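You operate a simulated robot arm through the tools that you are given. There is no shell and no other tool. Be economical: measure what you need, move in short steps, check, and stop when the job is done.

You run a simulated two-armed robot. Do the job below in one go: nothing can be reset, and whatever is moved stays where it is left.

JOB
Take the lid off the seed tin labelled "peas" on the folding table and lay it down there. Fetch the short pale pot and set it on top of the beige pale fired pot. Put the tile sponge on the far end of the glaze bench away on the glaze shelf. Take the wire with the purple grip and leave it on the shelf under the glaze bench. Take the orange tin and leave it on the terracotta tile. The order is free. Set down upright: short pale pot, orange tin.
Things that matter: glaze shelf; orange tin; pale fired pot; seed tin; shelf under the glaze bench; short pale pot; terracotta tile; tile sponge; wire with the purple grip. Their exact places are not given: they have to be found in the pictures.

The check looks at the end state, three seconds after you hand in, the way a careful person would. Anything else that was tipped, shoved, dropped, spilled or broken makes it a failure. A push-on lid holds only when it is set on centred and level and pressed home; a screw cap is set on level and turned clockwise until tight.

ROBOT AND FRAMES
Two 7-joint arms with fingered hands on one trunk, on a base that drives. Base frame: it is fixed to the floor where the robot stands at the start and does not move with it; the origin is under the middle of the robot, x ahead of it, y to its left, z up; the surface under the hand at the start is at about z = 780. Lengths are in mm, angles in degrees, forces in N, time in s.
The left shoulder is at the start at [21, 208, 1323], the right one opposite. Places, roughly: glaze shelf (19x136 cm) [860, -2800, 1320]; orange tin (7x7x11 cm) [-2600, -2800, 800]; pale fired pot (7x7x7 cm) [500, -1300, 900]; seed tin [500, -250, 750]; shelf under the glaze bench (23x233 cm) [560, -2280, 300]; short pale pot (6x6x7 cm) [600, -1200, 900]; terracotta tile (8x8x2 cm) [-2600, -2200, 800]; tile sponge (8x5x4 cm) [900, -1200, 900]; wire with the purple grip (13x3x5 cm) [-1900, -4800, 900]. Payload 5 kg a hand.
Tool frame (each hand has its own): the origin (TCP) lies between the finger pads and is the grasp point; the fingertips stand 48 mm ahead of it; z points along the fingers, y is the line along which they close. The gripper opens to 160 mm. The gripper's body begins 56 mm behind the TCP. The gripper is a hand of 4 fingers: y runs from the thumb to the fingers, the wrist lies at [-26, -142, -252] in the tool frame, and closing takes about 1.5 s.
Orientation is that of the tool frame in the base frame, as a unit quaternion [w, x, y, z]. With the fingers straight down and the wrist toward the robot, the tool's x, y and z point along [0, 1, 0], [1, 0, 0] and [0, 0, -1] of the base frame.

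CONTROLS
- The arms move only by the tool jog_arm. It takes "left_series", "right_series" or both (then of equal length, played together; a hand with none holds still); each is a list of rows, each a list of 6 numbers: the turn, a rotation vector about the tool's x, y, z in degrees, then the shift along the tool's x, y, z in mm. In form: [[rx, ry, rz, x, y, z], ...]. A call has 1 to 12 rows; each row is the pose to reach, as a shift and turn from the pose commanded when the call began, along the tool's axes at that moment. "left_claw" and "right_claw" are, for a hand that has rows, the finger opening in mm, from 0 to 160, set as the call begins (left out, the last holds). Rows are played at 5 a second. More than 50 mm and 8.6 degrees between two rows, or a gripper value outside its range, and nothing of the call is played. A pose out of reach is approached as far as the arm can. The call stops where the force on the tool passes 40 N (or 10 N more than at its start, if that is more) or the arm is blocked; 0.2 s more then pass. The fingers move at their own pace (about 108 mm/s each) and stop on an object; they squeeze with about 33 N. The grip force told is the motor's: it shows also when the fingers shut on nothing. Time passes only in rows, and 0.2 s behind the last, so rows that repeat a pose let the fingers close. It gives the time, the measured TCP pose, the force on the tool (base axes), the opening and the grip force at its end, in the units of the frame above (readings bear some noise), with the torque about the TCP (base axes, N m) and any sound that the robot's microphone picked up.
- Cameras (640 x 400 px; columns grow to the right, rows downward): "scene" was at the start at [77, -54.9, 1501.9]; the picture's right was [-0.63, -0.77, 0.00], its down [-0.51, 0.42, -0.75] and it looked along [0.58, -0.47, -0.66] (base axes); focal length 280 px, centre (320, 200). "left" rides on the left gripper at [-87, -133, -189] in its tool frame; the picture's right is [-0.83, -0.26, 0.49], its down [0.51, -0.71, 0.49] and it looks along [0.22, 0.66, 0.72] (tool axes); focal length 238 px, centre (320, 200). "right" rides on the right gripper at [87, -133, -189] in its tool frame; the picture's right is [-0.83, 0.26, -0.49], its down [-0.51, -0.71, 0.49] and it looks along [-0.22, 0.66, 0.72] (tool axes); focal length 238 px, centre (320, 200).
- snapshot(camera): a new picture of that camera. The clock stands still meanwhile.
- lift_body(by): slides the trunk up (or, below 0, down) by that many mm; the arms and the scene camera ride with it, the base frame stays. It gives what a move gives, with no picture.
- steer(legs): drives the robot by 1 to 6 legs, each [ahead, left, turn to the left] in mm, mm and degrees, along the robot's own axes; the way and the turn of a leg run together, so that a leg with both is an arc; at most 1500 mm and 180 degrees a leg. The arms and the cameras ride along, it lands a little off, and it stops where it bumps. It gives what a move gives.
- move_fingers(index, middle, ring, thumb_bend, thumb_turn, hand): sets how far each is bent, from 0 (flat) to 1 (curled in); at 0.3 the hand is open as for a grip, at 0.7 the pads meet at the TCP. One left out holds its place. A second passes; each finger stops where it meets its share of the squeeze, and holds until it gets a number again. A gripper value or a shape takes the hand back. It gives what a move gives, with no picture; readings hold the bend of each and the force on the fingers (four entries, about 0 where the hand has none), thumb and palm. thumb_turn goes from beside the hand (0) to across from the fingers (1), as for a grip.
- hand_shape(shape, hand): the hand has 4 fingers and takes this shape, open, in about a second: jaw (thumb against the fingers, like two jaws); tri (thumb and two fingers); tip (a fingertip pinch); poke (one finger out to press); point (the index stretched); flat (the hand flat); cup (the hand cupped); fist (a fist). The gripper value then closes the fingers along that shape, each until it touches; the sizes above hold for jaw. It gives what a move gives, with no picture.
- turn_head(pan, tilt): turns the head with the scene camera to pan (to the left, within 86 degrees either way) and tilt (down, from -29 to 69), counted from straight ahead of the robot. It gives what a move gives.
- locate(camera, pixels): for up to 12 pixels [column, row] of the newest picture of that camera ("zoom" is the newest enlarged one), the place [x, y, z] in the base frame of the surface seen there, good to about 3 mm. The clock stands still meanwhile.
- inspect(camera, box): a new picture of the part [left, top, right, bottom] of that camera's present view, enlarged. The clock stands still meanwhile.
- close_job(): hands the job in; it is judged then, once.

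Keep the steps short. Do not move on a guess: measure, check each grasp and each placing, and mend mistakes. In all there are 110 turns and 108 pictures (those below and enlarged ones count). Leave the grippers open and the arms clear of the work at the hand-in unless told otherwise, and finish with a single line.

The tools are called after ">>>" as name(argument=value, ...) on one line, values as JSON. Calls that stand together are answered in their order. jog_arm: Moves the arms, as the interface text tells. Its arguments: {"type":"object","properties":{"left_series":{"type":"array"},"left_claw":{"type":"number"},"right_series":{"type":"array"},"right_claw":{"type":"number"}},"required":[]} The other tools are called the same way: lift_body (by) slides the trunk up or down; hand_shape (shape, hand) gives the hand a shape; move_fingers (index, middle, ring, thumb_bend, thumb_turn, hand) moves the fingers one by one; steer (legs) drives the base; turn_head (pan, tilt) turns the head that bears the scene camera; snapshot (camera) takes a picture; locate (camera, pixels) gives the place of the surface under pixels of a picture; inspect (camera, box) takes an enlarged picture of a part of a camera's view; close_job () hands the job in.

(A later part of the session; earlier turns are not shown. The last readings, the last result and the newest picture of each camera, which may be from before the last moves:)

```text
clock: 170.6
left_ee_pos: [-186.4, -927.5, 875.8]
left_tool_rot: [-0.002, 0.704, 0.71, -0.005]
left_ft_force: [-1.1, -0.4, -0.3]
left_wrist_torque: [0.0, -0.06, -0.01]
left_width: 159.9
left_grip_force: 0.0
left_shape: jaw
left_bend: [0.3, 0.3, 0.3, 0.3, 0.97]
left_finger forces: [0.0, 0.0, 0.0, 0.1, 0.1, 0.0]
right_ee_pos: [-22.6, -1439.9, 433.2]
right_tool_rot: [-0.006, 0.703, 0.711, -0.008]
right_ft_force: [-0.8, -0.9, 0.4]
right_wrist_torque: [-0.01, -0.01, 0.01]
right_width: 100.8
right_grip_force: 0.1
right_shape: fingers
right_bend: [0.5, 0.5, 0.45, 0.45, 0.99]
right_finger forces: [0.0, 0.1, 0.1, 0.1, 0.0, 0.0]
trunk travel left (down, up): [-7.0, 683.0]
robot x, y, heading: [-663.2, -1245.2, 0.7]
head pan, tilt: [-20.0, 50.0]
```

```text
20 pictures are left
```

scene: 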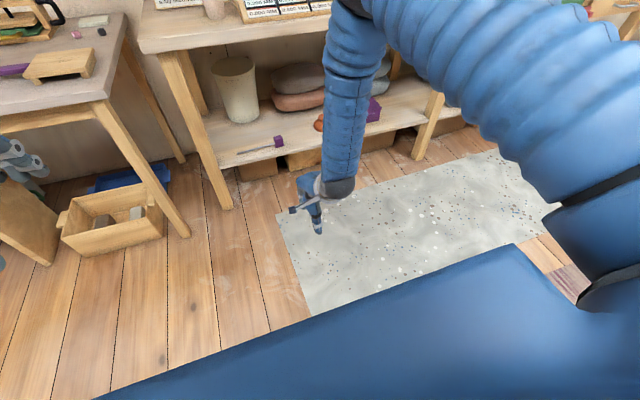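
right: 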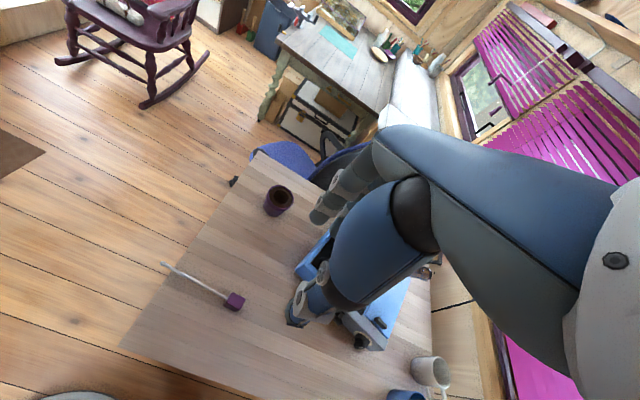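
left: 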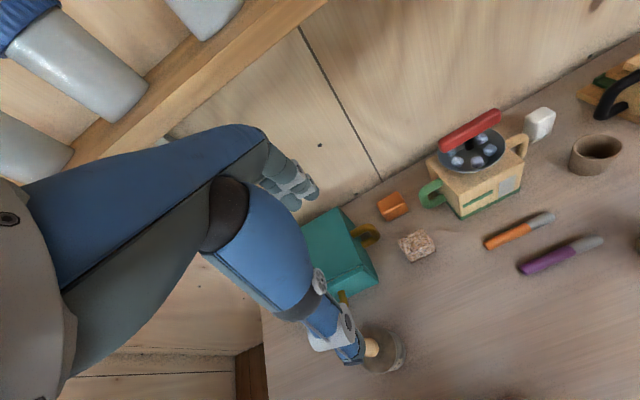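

The wire lies on the lower shelf at (278,142)–(238,152). I check its position while turning to the next job: raise the trunk, turn around to the other side.

>>> locate(camera="scene", pixels=[[278, 140], [278, 146], [240, 151], [262, 147], [281, 150], [310, 145]])

>>> lift_body(by=330)

>>> jog_arm(right_series=[[0, 0, 0, 0, 0, -45], [0, 0, 0, 0, 0, -90], [0, 0, 0, 0, 0, -135], [0, 0, 0, 0, 0, -180], [0, 0, 0, 0, 0, -225], [0, 0, 0, 0, 0, -270], [0, 0, 0, 0, 0, -315]])

>>> steer(legs=[[-300, 0, 0], [0, 0, -90], [0, 0, -89.5]])

>>> turn_head(pan=10, tilt=25)

>>> snapshot(camera="scene")

```text
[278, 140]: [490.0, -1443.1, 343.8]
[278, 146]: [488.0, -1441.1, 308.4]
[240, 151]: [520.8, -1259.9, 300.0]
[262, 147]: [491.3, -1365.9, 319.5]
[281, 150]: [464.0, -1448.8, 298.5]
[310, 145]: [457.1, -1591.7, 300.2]
```

```text
clock: 173.8
left_ee_pos: [-187.1, -927.2, 1204.3]
left_tool_rot: [0.0, 0.704, 0.71, -0.005]
left_ft_force: [0.8, 0.3, -0.1]
left_wrist_torque: [0.01, -0.02, -0.02]
left_width: 160.0
left_grip_force: 0.1
left_shape: jaw
left_bend: [0.3, 0.3, 0.3, 0.3, 0.97]
left_finger forces: [0.0, 0.0, 0.0, 0.0, 0.1, 0.0]
right_ee_pos: [-22.0, -1439.0, 762.1]
right_tool_rot: [-0.006, 0.704, 0.71, -0.008]
right_ft_force: [-0.3, 0.3, 0.5]
right_wrist_torque: [-0.01, 0.02, -0.02]
right_width: 100.8
right_grip_force: 0.1
right_shape: fingers
right_bend: [0.5, 0.5, 0.45, 0.45, 0.99]
right_finger forces: [0.1, 0.0, 0.0, 0.0, 0.0, 0.0]
trunk travel left (down, up): [-337.0, 353.0]
robot x, y, heading: [-659.5, -1245.6, 0.6]
head pan, tilt: [-20.0, 50.0]
```

```text
clock: 175.4
left_ee_pos: [-187.7, -926.9, 1204.4]
left_tool_rot: [-0.001, 0.705, 0.71, -0.004]
left_ft_force: [-1.6, 0.0, 0.2]
left_wrist_torque: [-0.02, -0.08, 0.04]
left_width: 159.8
left_grip_force: 0.1
left_shape: jaw
left_bend: [0.3, 0.3, 0.3, 0.3, 0.97]
left_finger forces: [0.0, 0.0, 0.0, 0.0, 0.0, 0.0]
right_ee_pos: [-19.7, -1435.9, 1082.4]
right_tool_rot: [-0.006, 0.704, 0.71, -0.009]
right_ft_force: [-0.5, 0.5, -0.6]
right_wrist_torque: [0.0, -0.16, -0.04]
right_width: 100.5
right_grip_force: 0.1
right_shape: fingers
right_bend: [0.5, 0.5, 0.45, 0.45, 0.99]
right_finger forces: [0.0, 0.1, 0.0, 0.1, 0.0, 0.0]
trunk travel left (down, up): [-337.0, 353.0]
robot x, y, heading: [-662.8, -1247.3, 0.7]
head pan, tilt: [-20.0, 50.0]
```

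```text
clock: 185.1
left_ee_pos: [-1428.6, -1589.9, 1204.3]
left_tool_rot: [-0.004, 0.725, -0.689, 0.001]
left_ft_force: [-0.2, 0.9, 0.0]
left_wrist_torque: [-0.01, -0.03, 0.01]
left_width: 159.9
left_grip_force: 0.0
left_shape: jaw
left_bend: [0.3, 0.3, 0.3, 0.3, 0.97]
left_finger forces: [0.0, 0.0, 0.0, 0.1, 0.1, 0.0]
right_ee_pos: [-1619.3, -1087.4, 1081.8]
right_tool_rot: [-0.008, 0.725, -0.689, 0.005]
right_ft_force: [-0.2, 0.6, -1.0]
right_wrist_torque: [-0.02, -0.02, -0.01]
right_width: 100.8
right_grip_force: 0.1
right_shape: fingers
right_bend: [0.5, 0.5, 0.45, 0.45, 0.99]
right_finger forces: [0.0, 0.1, 0.0, 0.1, 0.0, 0.0]
trunk travel left (down, up): [-337.0, 353.0]
robot x, y, heading: [-967.5, -1250.7, -177.3]
head pan, tilt: [-20.0, 50.0]
```

```text
clock: 186.0
left_ee_pos: [-1428.4, -1590.0, 1204.8]
left_tool_rot: [-0.005, 0.724, -0.689, 0.001]
left_ft_force: [-0.4, 0.2, -0.4]
left_wrist_torque: [-0.02, 0.01, -0.04]
left_width: 159.9
left_grip_force: 0.1
left_shape: jaw
left_bend: [0.3, 0.3, 0.3, 0.3, 0.97]
left_finger forces: [0.1, 0.1, 0.0, 0.0, 0.1, 0.0]
right_ee_pos: [-1618.8, -1088.3, 1080.4]
right_tool_rot: [-0.008, 0.725, -0.689, 0.005]
right_ft_force: [0.0, 0.0, 0.4]
right_wrist_torque: [-0.02, 0.01, 0.01]
right_width: 100.7
right_grip_force: 0.0
right_shape: fingers
right_bend: [0.5, 0.5, 0.45, 0.45, 0.99]
right_finger forces: [0.1, 0.0, 0.1, 0.0, 0.0, 0.1]
trunk travel left (down, up): [-337.0, 353.0]
robot x, y, heading: [-966.4, -1246.4, -177.4]
head pan, tilt: [10.0, 25.0]
```

```text
19 pictures are left
```

scene: 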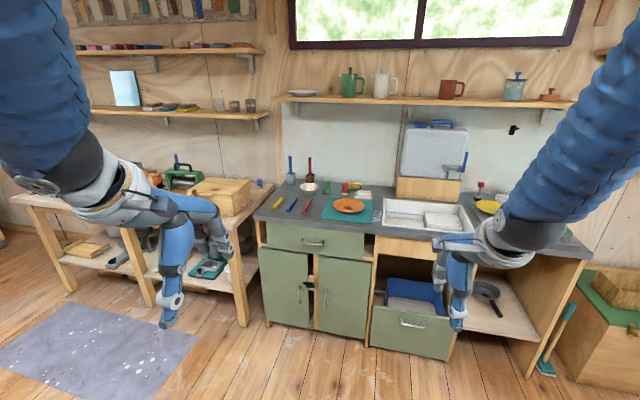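

The wire rests on the shelf. The bench with the tin and tile is to my left here; I straighten, strafe left and approach.

>>> steer(legs=[[0, 0, -2.6], [0, 1150, 0], [500, 0, 0]])

>>> turn_head(pan=0, tilt=32)

>>> snapshot(camera="scene")

```text
clock: 194.8
left_ee_pos: [-1941.4, -2732.5, 1204.7]
left_tool_rot: [-0.005, 0.717, -0.697, 0.001]
left_ft_force: [-0.9, -0.2, 0.1]
left_wrist_torque: [0.01, -0.07, -0.01]
left_width: 160.0
left_grip_force: 0.1
left_shape: jaw
left_bend: [0.3, 0.3, 0.3, 0.3, 0.97]
left_finger forces: [0.0, 0.1, 0.0, 0.0, 0.0, 0.1]
right_ee_pos: [-2119.6, -2226.4, 1080.3]
right_tool_rot: [-0.009, 0.717, -0.697, 0.006]
right_ft_force: [0.1, -0.3, 0.4]
right_wrist_torque: [0.0, -0.04, 0.01]
right_width: 100.6
right_grip_force: 0.0
right_shape: fingers
right_bend: [0.5, 0.5, 0.45, 0.45, 0.99]
right_finger forces: [0.0, 0.0, 0.0, 0.0, 0.1, 0.1]
trunk travel left (down, up): [-337.0, 353.0]
robot x, y, heading: [-1473.1, -2404.0, -178.4]
head pan, tilt: [10.0, 25.0]
```

```text
clock: 195.6
left_ee_pos: [-1939.9, -2733.1, 1202.3]
left_tool_rot: [-0.005, 0.716, -0.698, 0.001]
left_ft_force: [0.2, 0.0, 0.4]
left_wrist_torque: [0.0, 0.01, 0.01]
left_width: 159.8
left_grip_force: 0.1
left_shape: jaw
left_bend: [0.3, 0.3, 0.3, 0.3, 0.97]
left_finger forces: [0.0, 0.0, 0.0, 0.0, 0.0, 0.0]
right_ee_pos: [-2119.1, -2226.3, 1081.3]
right_tool_rot: [-0.007, 0.716, -0.698, 0.006]
right_ft_force: [0.0, 0.5, -0.6]
right_wrist_torque: [0.01, 0.0, -0.01]
right_width: 100.7
right_grip_force: 0.0
right_shape: fingers
right_bend: [0.5, 0.5, 0.45, 0.45, 0.99]
right_finger forces: [0.0, 0.0, 0.0, 0.1, 0.0, 0.0]
trunk travel left (down, up): [-337.0, 353.0]
robot x, y, heading: [-1474.7, -2401.2, -178.2]
head pan, tilt: [0.0, 32.0]
```

```text
18 pictures are left
```

scene: 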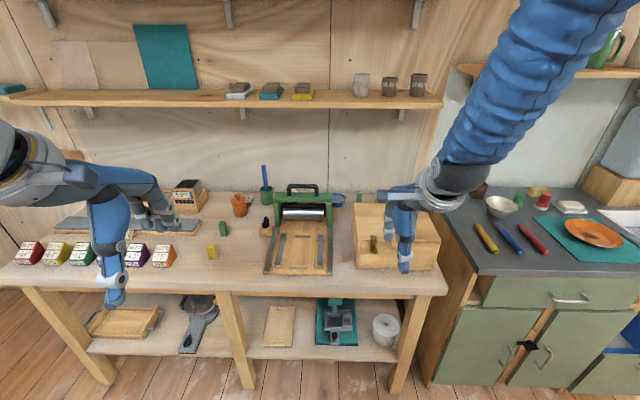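

I enlarge the left half to find the orange tin, and measure candidates.

>>> inspect(camera="scene", box=[100, 170, 290, 290])

>>> locate(camera="scene", pixels=[[162, 255], [240, 205], [137, 252], [390, 240], [430, 240], [300, 255], [240, 270], [420, 290], [350, 250], [212, 252], [230, 290], [22, 253]])

```text
3.33 times, centred on (195, 230) of scene
```

zoom: 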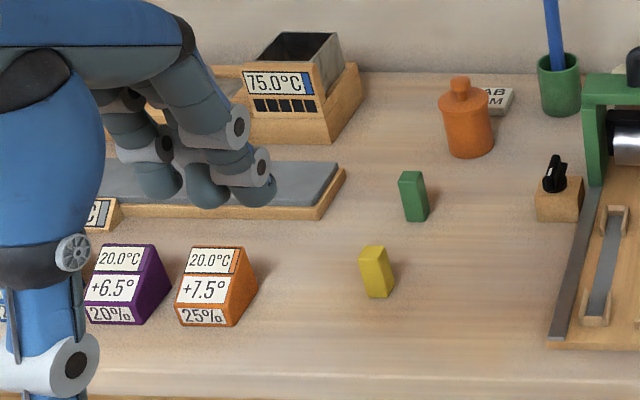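

```text
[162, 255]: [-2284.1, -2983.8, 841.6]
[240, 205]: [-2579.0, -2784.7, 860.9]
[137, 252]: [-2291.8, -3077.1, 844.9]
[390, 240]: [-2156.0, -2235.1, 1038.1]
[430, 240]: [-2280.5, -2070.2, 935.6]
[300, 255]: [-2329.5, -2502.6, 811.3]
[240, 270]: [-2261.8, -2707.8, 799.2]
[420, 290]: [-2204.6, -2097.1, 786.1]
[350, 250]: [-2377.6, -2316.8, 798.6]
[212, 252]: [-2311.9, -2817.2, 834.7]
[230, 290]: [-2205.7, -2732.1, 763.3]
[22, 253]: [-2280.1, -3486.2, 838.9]
```

The orange tin is the jar with a knob at (-2600,-2785). I will use the right hand: strafe left about 580 and go ahead 340.

>>> steer(legs=[[0, 580, -1.7], [340, 0, 0]])

>>> turn_head(pan=-20, tilt=35)

>>> snapshot(camera="scene")

```text
clock: 200.7
left_ee_pos: [-2277.0, -3295.7, 1203.5]
left_tool_rot: [0.004, -0.707, 0.708, -0.001]
left_ft_force: [-0.5, -0.3, 0.6]
left_wrist_torque: [0.0, -0.06, 0.0]
left_width: 160.1
left_grip_force: 0.2
left_shape: jaw
left_bend: [0.3, 0.3, 0.3, 0.3, 0.97]
left_finger forces: [0.0, 0.0, 0.1, 0.1, 0.0, 0.0]
right_ee_pos: [-2440.8, -2784.2, 1080.5]
right_tool_rot: [-0.007, 0.707, -0.707, 0.005]
right_ft_force: [-0.1, 0.5, -0.7]
right_wrist_torque: [-0.03, -0.05, -0.03]
right_width: 100.8
right_grip_force: 0.0
right_shape: fingers
right_bend: [0.5, 0.5, 0.45, 0.45, 0.99]
right_finger forces: [0.0, 0.1, 0.0, 0.0, 0.1, 0.0]
trunk travel left (down, up): [-337.0, 353.0]
robot x, y, heading: [-1794.6, -2977.3, -180.2]
head pan, tilt: [0.0, 32.0]
```

```text
clock: 201.5
left_ee_pos: [-2275.9, -3295.6, 1204.0]
left_tool_rot: [0.005, -0.706, 0.708, -0.001]
left_ft_force: [0.1, -0.4, 0.6]
left_wrist_torque: [0.02, -0.01, 0.0]
left_width: 159.9
left_grip_force: 0.0
left_shape: jaw
left_bend: [0.3, 0.3, 0.3, 0.3, 0.97]
left_finger forces: [0.0, 0.0, 0.0, 0.1, 0.1, 0.0]
right_ee_pos: [-2439.7, -2784.5, 1080.3]
right_tool_rot: [-0.008, 0.707, -0.707, 0.006]
right_ft_force: [0.3, -0.1, 0.6]
right_wrist_torque: [-0.01, 0.03, 0.0]
right_width: 100.7
right_grip_force: 0.1
right_shape: fingers
right_bend: [0.5, 0.5, 0.45, 0.45, 0.99]
right_finger forces: [0.0, 0.1, 0.0, 0.0, 0.0, 0.0]
trunk travel left (down, up): [-337.0, 353.0]
robot x, y, heading: [-1800.2, -2981.4, -179.9]
head pan, tilt: [-20.0, 35.0]
```

```text
16 pictures are left
```

scene: 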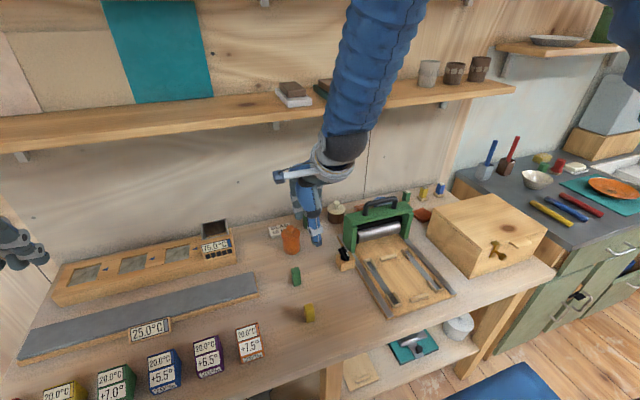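

The tile shows at (423,214) and the tin at (290,238). I measure both and the shelf edge.

>>> locate(camera="scene", pixels=[[423, 214], [416, 210], [430, 210], [420, 219], [429, 218], [290, 232], [285, 240], [297, 240], [291, 250], [280, 125], [410, 240], [437, 205]])

>>> snapshot(camera="right")

```text
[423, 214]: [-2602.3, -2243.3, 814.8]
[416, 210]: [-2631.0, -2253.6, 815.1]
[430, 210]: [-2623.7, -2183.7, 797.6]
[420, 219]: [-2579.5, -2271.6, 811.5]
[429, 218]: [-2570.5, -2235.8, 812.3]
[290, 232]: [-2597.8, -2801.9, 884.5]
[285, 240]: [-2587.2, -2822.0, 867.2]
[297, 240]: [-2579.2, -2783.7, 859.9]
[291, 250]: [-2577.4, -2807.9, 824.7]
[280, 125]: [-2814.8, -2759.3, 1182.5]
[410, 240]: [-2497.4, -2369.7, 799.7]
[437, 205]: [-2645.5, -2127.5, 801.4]
```

```text
15 pictures are left
```

right: 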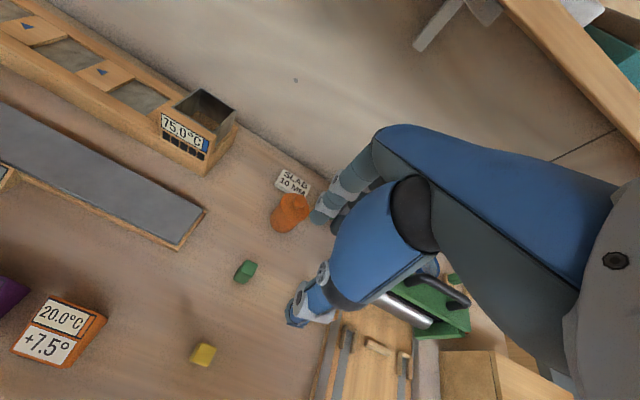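

>>> locate(camera="right", pixels=[[298, 202], [293, 196], [303, 210], [285, 205], [290, 218], [278, 215], [300, 222], [283, 228], [290, 198], [308, 205]])

```text
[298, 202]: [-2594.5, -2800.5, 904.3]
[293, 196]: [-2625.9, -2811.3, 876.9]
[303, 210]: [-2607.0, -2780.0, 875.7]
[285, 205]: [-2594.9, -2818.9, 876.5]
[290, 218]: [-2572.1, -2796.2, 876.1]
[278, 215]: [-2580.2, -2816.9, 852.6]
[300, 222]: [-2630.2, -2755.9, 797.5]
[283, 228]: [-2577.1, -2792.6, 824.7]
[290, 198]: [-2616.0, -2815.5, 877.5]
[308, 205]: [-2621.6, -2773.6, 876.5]
```

Tin centre ≈(-2605,-2800), body z 800–876, knob to 904. I open the fingers and move above it to z≈960.

>>> move_fingers(hand="right", index=0.44, middle=0.44, ring=0.44, thumb_bend=0.45)

>>> jog_arm(right_series=[[0, 0, 0, 4, 43, 0], [0, 0, 0, 8, 86, 0], [0, 0, 0, 11, 129, 0], [0, 0, 0, 14, 169, 0], [0, 0, 0, 14, 170, 40], [0, 0, 0, 14, 170, 80], [0, 0, 0, 14, 170, 110], [0, 0, 0, 14, 170, 110]])

>>> inspect(camera="right", box=[220, 130, 400, 340])

```text
clock: 202.5
left_ee_pos: [-2276.3, -3295.6, 1204.8]
left_tool_rot: [0.005, -0.707, 0.707, -0.001]
left_ft_force: [0.7, -0.1, -0.3]
left_wrist_torque: [0.0, -0.01, -0.02]
left_width: 160.0
left_grip_force: 0.1
left_shape: jaw
left_bend: [0.3, 0.3, 0.3, 0.3, 0.97]
left_finger forces: [0.0, 0.0, 0.0, 0.0, 0.1, 0.0]
right_ee_pos: [-2438.9, -2784.2, 1079.4]
right_tool_rot: [-0.008, 0.707, -0.707, 0.005]
right_ft_force: [-0.3, -0.1, 0.2]
right_wrist_torque: [0.0, -0.02, -0.02]
right_width: 112.8
right_grip_force: 0.0
right_shape: fingers
right_bend: [0.44, 0.44, 0.44, 0.45, 0.99]
right_finger forces: [0.0, 0.1, 0.0, 0.0, 0.0, 0.0]
trunk travel left (down, up): [-337.0, 353.0]
robot x, y, heading: [-1793.2, -2978.2, -179.9]
head pan, tilt: [-20.0, 35.0]
```

```text
clock: 204.3
left_ee_pos: [-2275.2, -3295.5, 1204.1]
left_tool_rot: [0.004, -0.706, 0.708, -0.001]
left_ft_force: [0.3, 0.1, 0.5]
left_wrist_torque: [0.03, 0.02, 0.03]
left_width: 159.7
left_grip_force: 0.1
left_shape: jaw
left_bend: [0.3, 0.3, 0.3, 0.3, 0.97]
left_finger forces: [0.0, 0.0, 0.1, 0.0, 0.0, 0.0]
right_ee_pos: [-2607.0, -2798.1, 968.9]
right_tool_rot: [-0.008, 0.708, -0.706, 0.005]
right_ft_force: [1.7, 0.4, 0.6]
right_wrist_torque: [0.01, 0.02, 0.01]
right_width: 113.3
right_grip_force: 0.1
right_shape: fingers
right_bend: [0.44, 0.44, 0.44, 0.45, 0.99]
right_finger forces: [0.0, 0.0, 0.0, 0.0, 0.1, 0.0]
trunk travel left (down, up): [-337.0, 353.0]
robot x, y, heading: [-1794.6, -2977.3, -180.2]
head pan, tilt: [-20.0, 35.0]
```

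```text
1.90 times, centred on (310, 235) of right
```

zoom: 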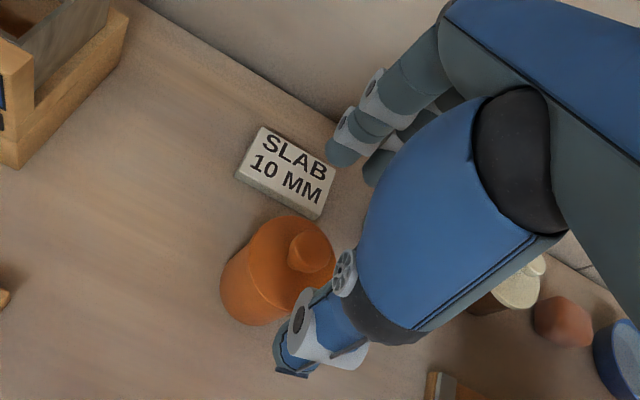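

>>> locate(camera="zoom", pixels=[[310, 240], [312, 255], [255, 235], [285, 218], [250, 260], [225, 285], [340, 155], [375, 180], [285, 370], [300, 330], [320, 190], [265, 165]])

```text
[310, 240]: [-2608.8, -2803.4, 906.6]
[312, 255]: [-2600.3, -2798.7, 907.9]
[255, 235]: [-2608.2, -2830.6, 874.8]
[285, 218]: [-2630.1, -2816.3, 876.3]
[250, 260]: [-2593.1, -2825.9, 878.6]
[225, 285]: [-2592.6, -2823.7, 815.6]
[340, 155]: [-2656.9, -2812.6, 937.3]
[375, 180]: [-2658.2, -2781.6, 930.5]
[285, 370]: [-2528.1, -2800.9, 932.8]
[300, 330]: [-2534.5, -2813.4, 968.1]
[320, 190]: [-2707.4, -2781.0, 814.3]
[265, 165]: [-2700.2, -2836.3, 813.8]
```

Well aligned. I shift 6 mm and descend 94 mm, then close.

>>> jog_arm(right_series=[[0, 0, 0, -1, 5, 30], [0, 0, 0, -2, 6, 60], [0, 0, 0, -2, 6, 80], [0, 0, 0, -2, 6, 94], [0, 0, 0, -2, 6, 94]])

>>> move_fingers(hand="right", index=0.75, middle=0.75, ring=0.7, thumb_bend=0.75)

>>> jog_arm(right_series=[[0, 0, 0, 0, 0, -5], [0, 0, 0, 0, 0, -12], [0, 0, 0, 0, 0, -25], [0, 0, 0, 0, 0, -45], [0, 0, 0, 0, 0, -70]])

>>> inspect(camera="right", box=[220, 130, 400, 340])

```text
clock: 205.5
left_ee_pos: [-2275.5, -3295.4, 1204.3]
left_tool_rot: [0.005, -0.707, 0.708, -0.001]
left_ft_force: [0.7, -0.2, 0.6]
left_wrist_torque: [-0.01, 0.01, -0.03]
left_width: 159.9
left_grip_force: 0.0
left_shape: jaw
left_bend: [0.3, 0.3, 0.3, 0.3, 0.97]
left_finger forces: [0.0, 0.0, 0.1, 0.0, 0.0, 0.1]
right_ee_pos: [-2610.4, -2795.3, 875.0]
right_tool_rot: [-0.008, 0.708, -0.706, 0.005]
right_ft_force: [0.1, 0.2, 0.0]
right_wrist_torque: [0.01, 0.02, 0.01]
right_width: 113.1
right_grip_force: 0.1
right_shape: fingers
right_bend: [0.44, 0.44, 0.44, 0.45, 0.99]
right_finger forces: [0.0, 0.0, 0.0, 0.0, 0.0, 0.0]
trunk travel left (down, up): [-337.0, 353.0]
robot x, y, heading: [-1794.9, -2979.6, -179.8]
head pan, tilt: [-20.0, 35.0]
```

```text
clock: 206.5
left_ee_pos: [-2274.8, -3294.3, 1204.1]
left_tool_rot: [0.005, -0.707, 0.708, -0.002]
left_ft_force: [-0.6, -0.3, 0.4]
left_wrist_torque: [0.02, -0.02, 0.02]
left_width: 160.0
left_grip_force: 0.0
left_shape: jaw
left_bend: [0.3, 0.3, 0.3, 0.3, 0.97]
left_finger forces: [0.0, 0.0, 0.0, 0.0, 0.0, 0.0]
right_ee_pos: [-2612.4, -2795.9, 875.9]
right_tool_rot: [0.008, -0.707, 0.707, -0.005]
right_ft_force: [0.5, 0.9, 0.6]
right_wrist_torque: [0.03, 0.0, 0.0]
right_width: 62.5
right_grip_force: 27.0
right_shape: fingers
right_bend: [0.55, 0.6, 0.7, 0.63, 1.0]
right_finger forces: [14.2, 11.5, 0.0, 0.0, 28.2, 0.0]
trunk travel left (down, up): [-337.0, 353.0]
robot x, y, heading: [-1798.6, -2977.7, -180.0]
head pan, tilt: [-20.0, 35.0]
```

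```text
clock: 207.7
left_ee_pos: [-2275.6, -3294.4, 1204.3]
left_tool_rot: [0.005, -0.706, 0.708, -0.001]
left_ft_force: [-0.1, -0.9, -0.3]
left_wrist_torque: [0.03, 0.07, 0.02]
left_width: 159.9
left_grip_force: 0.0
left_shape: jaw
left_bend: [0.3, 0.3, 0.3, 0.3, 0.97]
left_finger forces: [0.0, 0.0, 0.0, 0.1, 0.0, 0.0]
right_ee_pos: [-2610.5, -2795.3, 945.1]
right_tool_rot: [-0.008, 0.707, -0.707, 0.006]
right_ft_force: [2.1, -0.1, -2.2]
right_wrist_torque: [0.01, 0.16, -0.01]
right_width: 62.7
right_grip_force: 26.8
right_shape: fingers
right_bend: [0.55, 0.6, 0.7, 0.63, 1.0]
right_finger forces: [14.3, 11.2, 0.0, 0.0, 27.7, 0.1]
trunk travel left (down, up): [-337.0, 353.0]
robot x, y, heading: [-1796.2, -2980.1, -179.9]
head pan, tilt: [-20.0, 35.0]
```

```text
1.90 times, centred on (310, 235) of right
```

zoom: 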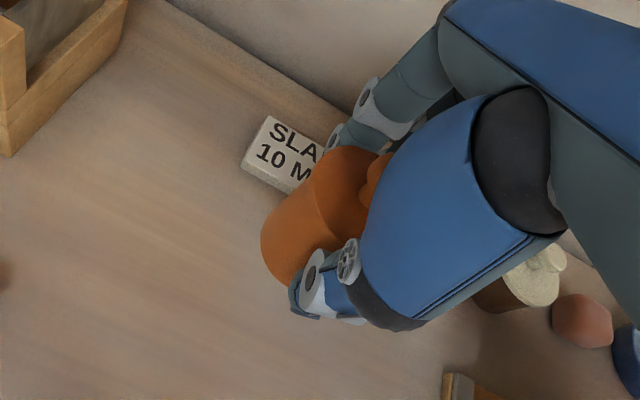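

The tin is held. At (582,320) in the zoom I see the terracotta tile; I measure it, then lift and withdraw to carrying height.

>>> locate(camera="zoom", pixels=[[582, 310], [560, 305], [605, 312], [580, 340], [600, 340], [535, 285], [630, 350], [548, 260], [575, 295], [555, 330]])

>>> jog_arm(right_series=[[0, 0, 0, 0, 0, -40], [0, 0, 0, 0, 0, -80], [0, 0, 0, 0, 0, -120], [0, 0, 0, 0, -45, -140], [0, 0, 0, 0, -90, -140], [0, 0, 0, 0, -135, -140], [0, 0, 0, 0, -170, -140]])

>>> steer(legs=[[0, -555, 0]])

>>> turn_head(pan=-20, tilt=48)

>>> snapshot(camera="scene")

```text
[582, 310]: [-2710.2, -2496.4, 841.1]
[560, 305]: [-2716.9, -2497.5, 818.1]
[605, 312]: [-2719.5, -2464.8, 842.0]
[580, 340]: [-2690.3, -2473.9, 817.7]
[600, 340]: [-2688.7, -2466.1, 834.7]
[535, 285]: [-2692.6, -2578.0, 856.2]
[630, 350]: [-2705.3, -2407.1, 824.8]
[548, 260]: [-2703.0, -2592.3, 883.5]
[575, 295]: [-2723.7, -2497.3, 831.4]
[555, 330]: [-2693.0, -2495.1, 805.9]
```

```text
clock: 209.3
left_ee_pos: [-2275.6, -3295.1, 1203.5]
left_tool_rot: [0.005, -0.706, 0.708, -0.001]
left_ft_force: [0.6, 0.6, -0.2]
left_wrist_torque: [0.02, 0.05, -0.01]
left_width: 159.8
left_grip_force: 0.0
left_shape: jaw
left_bend: [0.3, 0.3, 0.3, 0.3, 0.97]
left_finger forces: [0.0, 0.0, 0.0, 0.0, 0.1, 0.0]
right_ee_pos: [-2444.7, -2796.0, 1087.3]
right_tool_rot: [-0.007, 0.708, -0.706, 0.004]
right_ft_force: [-0.3, 0.1, -0.7]
right_wrist_torque: [0.03, 0.0, -0.01]
right_width: 62.7
right_grip_force: 27.1
right_shape: fingers
right_bend: [0.55, 0.6, 0.7, 0.63, 1.0]
right_finger forces: [14.4, 11.3, 0.0, 0.0, 27.1, 0.0]
trunk travel left (down, up): [-337.0, 353.0]
robot x, y, heading: [-1798.0, -2981.3, -180.0]
head pan, tilt: [-20.0, 35.0]
```

```text
clock: 212.5
left_ee_pos: [-2276.5, -2738.3, 1203.6]
left_tool_rot: [-0.004, 0.709, -0.705, 0.002]
left_ft_force: [1.1, 0.2, 0.5]
left_wrist_torque: [-0.01, 0.01, 0.0]
left_width: 159.7
left_grip_force: 0.0
left_shape: jaw
left_bend: [0.3, 0.3, 0.3, 0.3, 0.97]
left_finger forces: [0.1, 0.0, 0.1, 0.0, 0.0, 0.0]
right_ee_pos: [-2447.8, -2242.2, 1086.0]
right_tool_rot: [-0.008, 0.71, -0.704, 0.005]
right_ft_force: [0.6, 1.5, -1.7]
right_wrist_torque: [-0.02, -0.01, 0.04]
right_width: 62.5
right_grip_force: 25.8
right_shape: fingers
right_bend: [0.55, 0.6, 0.7, 0.63, 1.0]
right_finger forces: [14.3, 11.3, 0.1, 0.0, 27.1, 0.0]
trunk travel left (down, up): [-337.0, 353.0]
robot x, y, heading: [-1799.1, -2420.8, -179.6]
head pan, tilt: [-20.0, 35.0]
```

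```text
clock: 213.2
left_ee_pos: [-2276.2, -2740.5, 1204.6]
left_tool_rot: [-0.005, 0.709, -0.705, 0.001]
left_ft_force: [0.0, 0.9, 0.6]
left_wrist_torque: [0.03, -0.01, 0.0]
left_width: 159.6
left_grip_force: 0.1
left_shape: jaw
left_bend: [0.3, 0.3, 0.3, 0.3, 0.97]
left_finger forces: [0.1, 0.0, 0.0, 0.1, 0.1, 0.1]
right_ee_pos: [-2448.7, -2242.0, 1086.0]
right_tool_rot: [-0.009, 0.709, -0.705, 0.005]
right_ft_force: [0.9, 0.4, -1.7]
right_wrist_torque: [0.02, 0.0, -0.02]
right_width: 62.7
right_grip_force: 26.7
right_shape: fingers
right_bend: [0.55, 0.6, 0.7, 0.63, 1.0]
right_finger forces: [14.4, 11.3, 0.0, 0.0, 27.1, 0.1]
trunk travel left (down, up): [-337.0, 353.0]
robot x, y, heading: [-1800.7, -2422.3, -179.8]
head pan, tilt: [-20.0, 48.0]
```

```text
12 pictures are left
```

scene: 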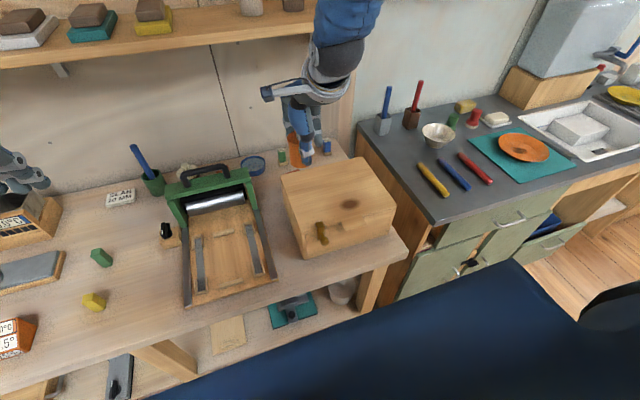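

The tile is behind the wooden box beneath my hand. I look with the wrist camera.

>>> snapshot(camera="right")

```text
11 pictures are left
```

right: 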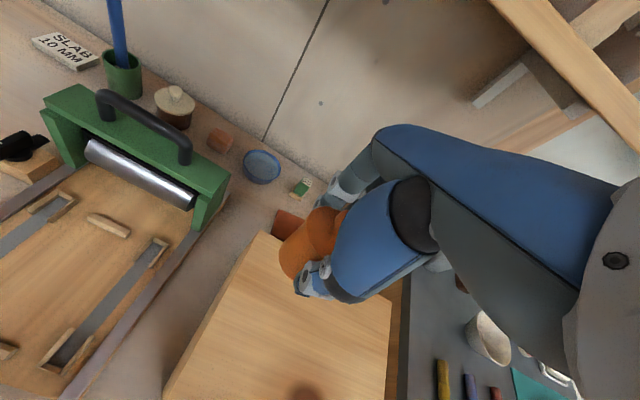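

>>> locate(camera="right", pixels=[[276, 224], [277, 211], [288, 213], [300, 216], [283, 231], [262, 235], [285, 243], [392, 292], [250, 280], [300, 185], [262, 165], [222, 140]])

>>> inspect(camera="right", box=[240, 170, 360, 310])

```text
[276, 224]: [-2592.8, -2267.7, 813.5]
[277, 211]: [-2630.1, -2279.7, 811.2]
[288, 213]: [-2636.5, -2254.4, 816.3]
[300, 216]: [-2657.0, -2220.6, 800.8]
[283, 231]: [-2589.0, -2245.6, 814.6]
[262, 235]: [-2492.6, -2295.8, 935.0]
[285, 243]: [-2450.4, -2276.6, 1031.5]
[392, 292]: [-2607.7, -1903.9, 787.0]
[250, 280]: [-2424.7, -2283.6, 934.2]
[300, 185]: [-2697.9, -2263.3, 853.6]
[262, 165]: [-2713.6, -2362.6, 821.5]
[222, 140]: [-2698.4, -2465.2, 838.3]
```

```text
2.86 times, centred on (300, 240) of right
```

zoom: 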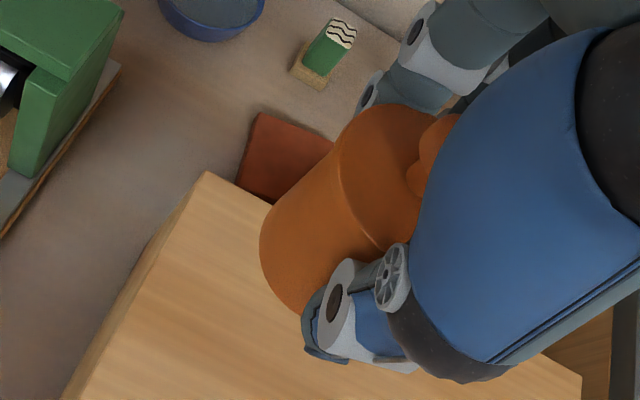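

Tile centre works out near (-2611,-2236), top z 815; box back edge x≈-2493 and the small post at (-2698,-2263) leave room. I measure the held tin relative to the TCP.

>>> locate(camera="zoom", pixels=[[338, 165], [345, 195], [375, 240], [360, 120], [400, 108], [430, 140], [420, 165], [265, 240], [300, 300], [257, 116], [242, 178], [325, 148]])

```text
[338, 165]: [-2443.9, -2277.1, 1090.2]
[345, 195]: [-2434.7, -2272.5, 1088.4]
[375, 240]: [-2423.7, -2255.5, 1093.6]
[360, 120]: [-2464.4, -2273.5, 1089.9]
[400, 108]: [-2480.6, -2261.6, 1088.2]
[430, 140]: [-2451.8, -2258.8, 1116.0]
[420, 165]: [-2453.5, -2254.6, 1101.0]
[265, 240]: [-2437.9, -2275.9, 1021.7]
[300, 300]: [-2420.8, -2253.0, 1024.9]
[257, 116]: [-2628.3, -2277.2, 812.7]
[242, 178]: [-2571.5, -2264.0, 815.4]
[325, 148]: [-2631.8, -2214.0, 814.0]
```

Tin centre is TCP+(-4.5,-4.5). To see the whole tile I move the hand 120 mm to the right side first.

>>> jog_arm(right_series=[[0, 0, 0, -40, 0, 0], [0, 0, 0, -80, 0, 0], [0, 0, 0, -125, 0, 0], [0, 0, 0, -125, 0, 0]])

>>> inspect(camera="right", box=[160, 180, 320, 280])

```text
clock: 214.2
left_ee_pos: [-2275.1, -2742.1, 1203.1]
left_tool_rot: [-0.005, 0.709, -0.706, 0.0]
left_ft_force: [-0.3, -0.9, -0.5]
left_wrist_torque: [0.13, -0.01, -0.02]
left_width: 160.0
left_grip_force: 0.0
left_shape: jaw
left_bend: [0.3, 0.3, 0.3, 0.3, 0.97]
left_finger forces: [0.0, 0.1, 0.0, 0.0, 0.1, 0.0]
right_ee_pos: [-2447.6, -2120.4, 1085.1]
right_tool_rot: [-0.008, 0.71, -0.704, 0.005]
right_ft_force: [0.2, -0.9, -1.6]
right_wrist_torque: [0.15, -0.02, 0.0]
right_width: 62.2
right_grip_force: 26.4
right_shape: fingers
right_bend: [0.55, 0.6, 0.7, 0.63, 1.0]
right_finger forces: [14.4, 11.1, 0.0, 0.0, 26.8, 0.0]
trunk travel left (down, up): [-337.0, 353.0]
robot x, y, heading: [-1798.7, -2419.9, -179.6]
head pan, tilt: [-20.0, 48.0]
```

```text
4.00 times, centred on (240, 230) of right
```

zoom: 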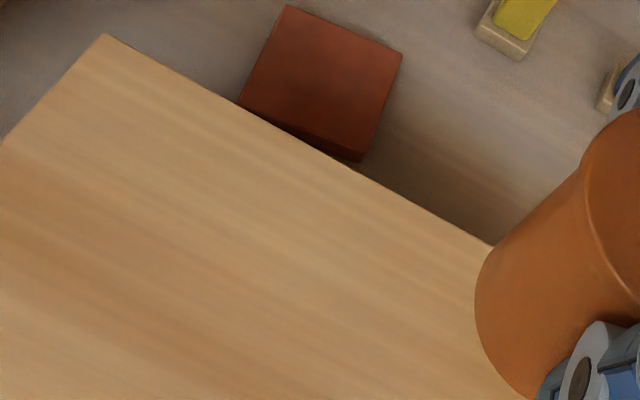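

>>> locate(camera="zoom", pixels=[[287, 11], [398, 56], [361, 150], [243, 100], [320, 80], [260, 60], [340, 30], [300, 132], [500, 25], [515, 45], [620, 100], [480, 235]])

```text
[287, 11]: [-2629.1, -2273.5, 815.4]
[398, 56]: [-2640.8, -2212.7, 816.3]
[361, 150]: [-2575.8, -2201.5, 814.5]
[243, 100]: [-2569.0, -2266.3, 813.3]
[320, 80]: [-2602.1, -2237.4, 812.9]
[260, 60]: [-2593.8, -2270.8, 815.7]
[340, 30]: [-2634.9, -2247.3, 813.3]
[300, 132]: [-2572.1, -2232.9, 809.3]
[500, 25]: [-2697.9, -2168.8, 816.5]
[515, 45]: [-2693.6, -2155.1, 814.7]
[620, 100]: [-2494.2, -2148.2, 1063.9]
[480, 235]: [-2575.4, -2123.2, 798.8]
```

Tile corners give centre (-2602.5,-2238). I move over it at height, then descend until the tin bottom is about 30 mm above.

>>> jog_arm(right_series=[[0, 0, 0, 30, 40, 0], [0, 0, 0, 60, 78, 0], [0, 0, 0, 88, 116, 0], [0, 0, 0, 114, 151, 0], [0, 0, 0, 114, 152, 40], [0, 0, 0, 114, 153, 80], [0, 0, 0, 114, 154, 120], [0, 0, 0, 114, 154.5, 165], [0, 0, 0, 114, 154.5, 165]])

>>> inspect(camera="right", box=[220, 150, 380, 310])

```text
clock: 216.2
left_ee_pos: [-2274.1, -2740.9, 1204.7]
left_tool_rot: [-0.004, 0.709, -0.705, 0.001]
left_ft_force: [1.7, -1.1, 0.7]
left_wrist_torque: [0.06, 0.11, 0.0]
left_width: 159.9
left_grip_force: 0.0
left_shape: jaw
left_bend: [0.3, 0.3, 0.3, 0.3, 0.97]
left_finger forces: [0.0, 0.0, 0.0, 0.1, 0.0, 0.1]
right_ee_pos: [-2601.3, -2230.6, 920.4]
right_tool_rot: [-0.008, 0.71, -0.704, 0.004]
right_ft_force: [0.5, -0.5, -2.0]
right_wrist_torque: [0.03, 0.02, -0.02]
right_width: 62.6
right_grip_force: 26.5
right_shape: fingers
right_bend: [0.55, 0.6, 0.7, 0.63, 1.0]
right_finger forces: [14.6, 11.3, 0.0, 0.0, 26.7, 0.0]
trunk travel left (down, up): [-337.0, 353.0]
robot x, y, heading: [-1803.0, -2422.1, -179.5]
head pan, tilt: [-20.0, 48.0]
```

```text
2.50 times, centred on (300, 230) of right
```

zoom: 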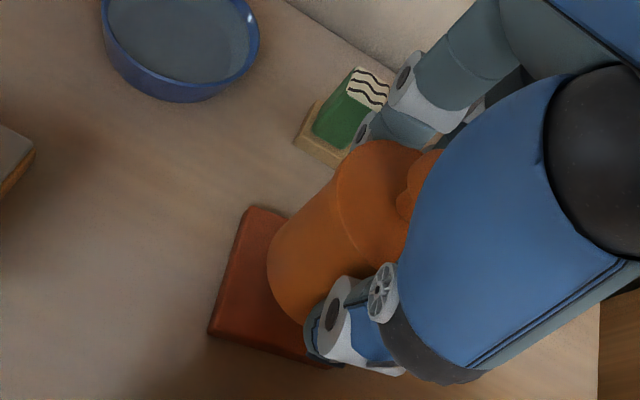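

>>> locate(camera="zoom", pixels=[[336, 185], [345, 220], [365, 262], [360, 150], [395, 143], [250, 212], [215, 330], [270, 250], [290, 315], [345, 145], [365, 75], [330, 360]])

```text
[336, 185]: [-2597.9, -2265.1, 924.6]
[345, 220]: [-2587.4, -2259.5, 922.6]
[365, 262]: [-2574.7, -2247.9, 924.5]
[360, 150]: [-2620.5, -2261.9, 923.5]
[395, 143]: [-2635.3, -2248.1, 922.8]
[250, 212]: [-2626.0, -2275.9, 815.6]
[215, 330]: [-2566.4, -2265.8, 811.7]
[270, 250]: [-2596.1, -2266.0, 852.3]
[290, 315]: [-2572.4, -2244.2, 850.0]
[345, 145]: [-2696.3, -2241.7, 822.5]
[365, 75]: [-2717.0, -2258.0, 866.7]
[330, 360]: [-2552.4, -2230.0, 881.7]
```

Tin centre (-2605,-2234.5); I correct (+2.5,-3.5) and lower to contact in small steps.

>>> jog_arm(right_series=[[0, 0, 0, 3.5, -2, 8], [0, 0, 0, 3.5, -2, 16], [0, 0, 0, 3.5, -2, 22], [0, 0, 0, 3.5, -2, 27], [0, 0, 0, 3.5, -2, 29], [0, 0, 0, 3.5, -2, 31], [0, 0, 0, 3.5, -2, 33], [0, 0, 0, 3.5, -2, 34]])

>>> inspect(camera="right", box=[220, 150, 380, 310])

```text
clock: 218.0
left_ee_pos: [-2274.0, -2740.7, 1204.9]
left_tool_rot: [-0.004, 0.709, -0.706, 0.0]
left_ft_force: [-0.1, 0.4, 0.4]
left_wrist_torque: [-0.01, 0.0, 0.03]
left_width: 160.1
left_grip_force: 0.1
left_shape: jaw
left_bend: [0.3, 0.3, 0.3, 0.3, 0.97]
left_finger forces: [0.0, 0.0, 0.0, 0.1, 0.0, 0.0]
right_ee_pos: [-2597.5, -2235.3, 887.7]
right_tool_rot: [-0.007, 0.711, -0.703, 0.004]
right_ft_force: [3.3, -0.3, 23.7]
right_wrist_torque: [0.06, 0.51, -0.01]
right_width: 62.2
right_grip_force: 30.1
right_shape: fingers
right_bend: [0.55, 0.6, 0.7, 0.63, 1.0]
right_finger forces: [14.2, 13.9, 0.0, 0.0, 32.1, 0.0]
trunk travel left (down, up): [-337.0, 353.0]
robot x, y, heading: [-1798.4, -2420.3, -179.8]
head pan, tilt: [-20.0, 48.0]
```

```text
2.50 times, centred on (300, 230) of right
```

zoom: 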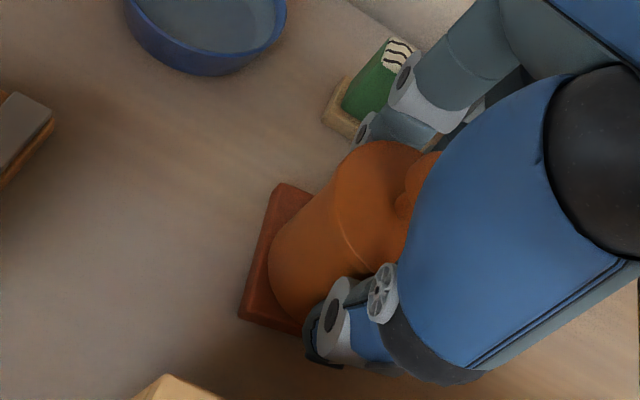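

The tin rests on the tile (24 N). I relieve slightly, open the fingers, and rise straight up.

>>> jog_arm(right_series=[[0, 0, 0, 0, 0, -1], [0, 0, 0, 0, 0, -2], [0, 0, 0, 0, 0, -2]])

>>> move_fingers(hand="right", index=0.47, middle=0.47, ring=0.5, thumb_bend=0.48)

>>> inspect(camera="right", box=[220, 150, 380, 310])

```text
clock: 218.8
left_ee_pos: [-2275.6, -2740.1, 1204.5]
left_tool_rot: [-0.004, 0.709, -0.705, 0.0]
left_ft_force: [0.7, -0.2, 0.7]
left_wrist_torque: [0.03, -0.02, 0.01]
left_width: 160.0
left_grip_force: 0.1
left_shape: jaw
left_bend: [0.3, 0.3, 0.3, 0.3, 0.97]
left_finger forces: [0.0, 0.0, 0.0, 0.0, 0.1, 0.0]
right_ee_pos: [-2595.2, -2235.4, 887.1]
right_tool_rot: [-0.007, 0.71, -0.704, 0.004]
right_ft_force: [-2.0, 3.2, 20.1]
right_wrist_torque: [0.13, 0.94, -0.07]
right_width: 62.4
right_grip_force: 30.0
right_shape: fingers
right_bend: [0.54, 0.6, 0.7, 0.63, 1.0]
right_finger forces: [15.8, 15.1, 0.1, 0.0, 29.1, 0.0]
trunk travel left (down, up): [-337.0, 353.0]
robot x, y, heading: [-1799.4, -2422.8, -179.3]
head pan, tilt: [-20.0, 48.0]
```

```text
clock: 219.8
left_ee_pos: [-2275.6, -2739.0, 1203.2]
left_tool_rot: [-0.004, 0.709, -0.705, 0.001]
left_ft_force: [0.3, -0.4, 0.1]
left_wrist_torque: [-0.02, 0.03, -0.02]
left_width: 159.8
left_grip_force: 0.1
left_shape: jaw
left_bend: [0.3, 0.3, 0.3, 0.3, 0.97]
left_finger forces: [0.0, 0.1, 0.1, 0.0, 0.0, 0.1]
right_ee_pos: [-2596.3, -2235.3, 887.2]
right_tool_rot: [-0.008, 0.709, -0.705, 0.005]
right_ft_force: [0.3, 0.6, -0.5]
right_wrist_torque: [-0.02, 0.02, 0.01]
right_width: 101.0
right_grip_force: 0.0
right_shape: fingers
right_bend: [0.47, 0.47, 0.5, 0.48, 1.0]
right_finger forces: [0.0, 0.0, 0.0, 0.1, 0.0, 0.1]
trunk travel left (down, up): [-337.0, 353.0]
robot x, y, heading: [-1799.4, -2421.3, -179.4]
head pan, tilt: [-20.0, 48.0]
```

```text
2.50 times, centred on (300, 230) of right
```

zoom: 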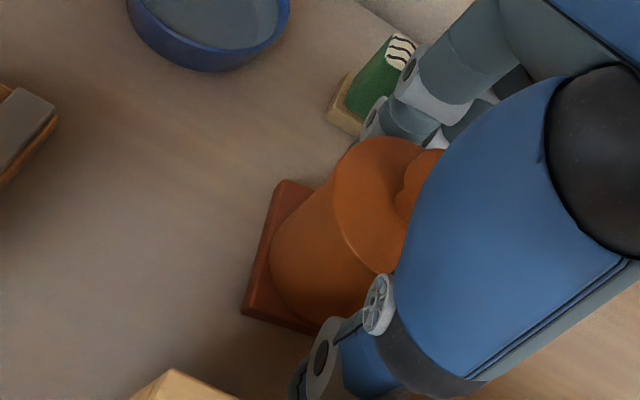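

Free of contact. I rise 190 mm, pull back and look at the tin from above.

>>> jog_arm(right_series=[[0, 0, 0, 0, 0, -15], [0, 0, 0, 0, 0, -35], [0, 0, 0, 0, 0, -65], [0, 0, 0, 0, 0, -105], [0, 0, 0, 0, 0, -150], [0, 0, 0, 0, 0, -190], [0, 0, 0, -40, -20, -195], [0, 0, 0, -85, -40, -195], [0, 0, 0, -125, -60, -195]])

>>> inspect(camera="right", box=[140, 150, 340, 310])

>>> locate(camera="zoom", pixels=[[200, 160], [320, 200], [260, 200]])

```text
clock: 221.8
left_ee_pos: [-2274.9, -2738.7, 1204.6]
left_tool_rot: [-0.004, 0.71, -0.704, 0.002]
left_ft_force: [0.2, 1.5, 0.7]
left_wrist_torque: [-0.12, 0.04, 0.01]
left_width: 160.0
left_grip_force: 0.1
left_shape: jaw
left_bend: [0.3, 0.3, 0.3, 0.3, 0.97]
left_finger forces: [0.0, 0.0, 0.1, 0.0, 0.1, 0.1]
right_ee_pos: [-2542.0, -2110.9, 1078.4]
right_tool_rot: [-0.007, 0.712, -0.703, 0.006]
right_ft_force: [0.1, 0.0, -0.5]
right_wrist_torque: [-0.01, 0.02, 0.01]
right_width: 100.6
right_grip_force: 0.1
right_shape: fingers
right_bend: [0.47, 0.47, 0.5, 0.48, 1.0]
right_finger forces: [0.1, 0.0, 0.0, 0.0, 0.1, 0.0]
trunk travel left (down, up): [-337.0, 353.0]
robot x, y, heading: [-1798.0, -2422.4, -179.6]
head pan, tilt: [-20.0, 48.0]
```

```text
2.50 times, centred on (240, 230) of right
```

zoom: 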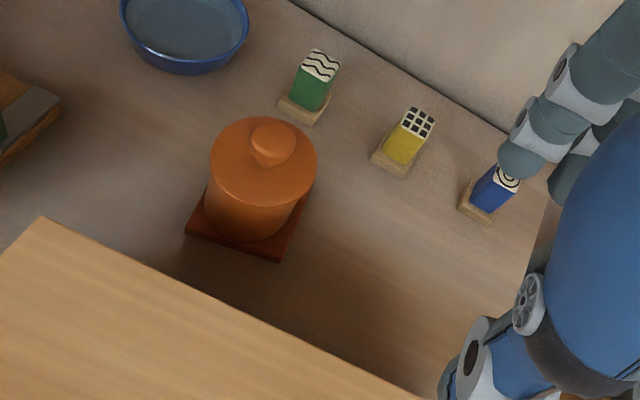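

```text
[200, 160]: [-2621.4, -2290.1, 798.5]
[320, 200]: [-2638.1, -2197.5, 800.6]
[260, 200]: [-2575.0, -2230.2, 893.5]
```

The tin stands upright on the tile and its neighbours are untouched. I back the robot off and open the right hand fully.

>>> steer(legs=[[-400, 0, 0]])

>>> hand_shape(shape="jaw", hand="right")

>>> turn_head(pan=-10, tilt=35)

>>> snapshot(camera="scene")

```text
clock: 224.3
left_ee_pos: [-1884.8, -2737.5, 1204.2]
left_tool_rot: [-0.004, 0.71, -0.704, 0.0]
left_ft_force: [0.6, 0.0, 0.6]
left_wrist_torque: [-0.02, 0.05, 0.0]
left_width: 160.0
left_grip_force: 0.0
left_shape: jaw
left_bend: [0.3, 0.3, 0.3, 0.3, 0.97]
left_finger forces: [0.1, 0.1, 0.1, 0.0, 0.0, 0.1]
right_ee_pos: [-2152.8, -2110.7, 1079.2]
right_tool_rot: [-0.007, 0.711, -0.703, 0.005]
right_ft_force: [1.1, -0.5, 0.7]
right_wrist_torque: [0.02, 0.06, -0.04]
right_width: 100.8
right_grip_force: 0.2
right_shape: fingers
right_bend: [0.47, 0.47, 0.5, 0.48, 1.0]
right_finger forces: [0.0, 0.0, 0.1, 0.1, 0.1, 0.1]
trunk travel left (down, up): [-337.0, 353.0]
robot x, y, heading: [-1408.9, -2418.4, -179.5]
head pan, tilt: [-20.0, 48.0]
```

```text
clock: 225.2
left_ee_pos: [-1885.9, -2737.3, 1204.5]
left_tool_rot: [-0.005, 0.71, -0.705, 0.001]
left_ft_force: [-0.1, 0.2, 0.3]
left_wrist_torque: [0.0, -0.05, 0.0]
left_width: 160.1
left_grip_force: 0.0
left_shape: jaw
left_bend: [0.3, 0.3, 0.3, 0.3, 0.97]
left_finger forces: [0.0, 0.1, 0.0, 0.1, 0.0, 0.0]
right_ee_pos: [-2152.9, -2108.8, 1079.0]
right_tool_rot: [-0.007, 0.71, -0.704, 0.006]
right_ft_force: [-0.1, 0.2, -0.2]
right_wrist_torque: [0.0, 0.01, 0.01]
right_width: 159.3
right_grip_force: 0.0
right_shape: jaw
right_bend: [0.3, 0.3, 0.3, 0.3, 0.98]
right_finger forces: [0.1, 0.0, 0.0, 0.0, 0.0, 0.0]
trunk travel left (down, up): [-337.0, 353.0]
robot x, y, heading: [-1411.4, -2415.8, -179.7]
head pan, tilt: [-20.0, 48.0]
```

```text
clock: 225.9
left_ee_pos: [-1886.7, -2736.7, 1204.0]
left_tool_rot: [-0.006, 0.709, -0.705, 0.002]
left_ft_force: [0.2, 0.3, -0.3]
left_wrist_torque: [0.04, 0.0, 0.06]
left_width: 159.7
left_grip_force: 0.1
left_shape: jaw
left_bend: [0.3, 0.3, 0.3, 0.3, 0.97]
left_finger forces: [0.0, 0.1, 0.1, 0.1, 0.0, 0.1]
right_ee_pos: [-2152.5, -2109.8, 1078.5]
right_tool_rot: [-0.008, 0.71, -0.704, 0.006]
right_ft_force: [0.1, -1.5, 0.1]
right_wrist_torque: [0.02, 0.04, 0.01]
right_width: 159.5
right_grip_force: 0.0
right_shape: jaw
right_bend: [0.3, 0.3, 0.3, 0.3, 0.98]
right_finger forces: [0.0, 0.0, 0.0, 0.0, 0.0, 0.0]
trunk travel left (down, up): [-337.0, 353.0]
robot x, y, heading: [-1413.4, -2420.4, -179.4]
head pan, tilt: [-10.0, 35.0]
```

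```text
4 pictures are left
```

scene: 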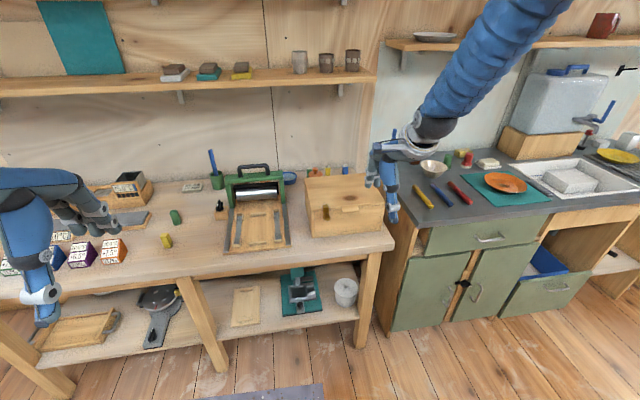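

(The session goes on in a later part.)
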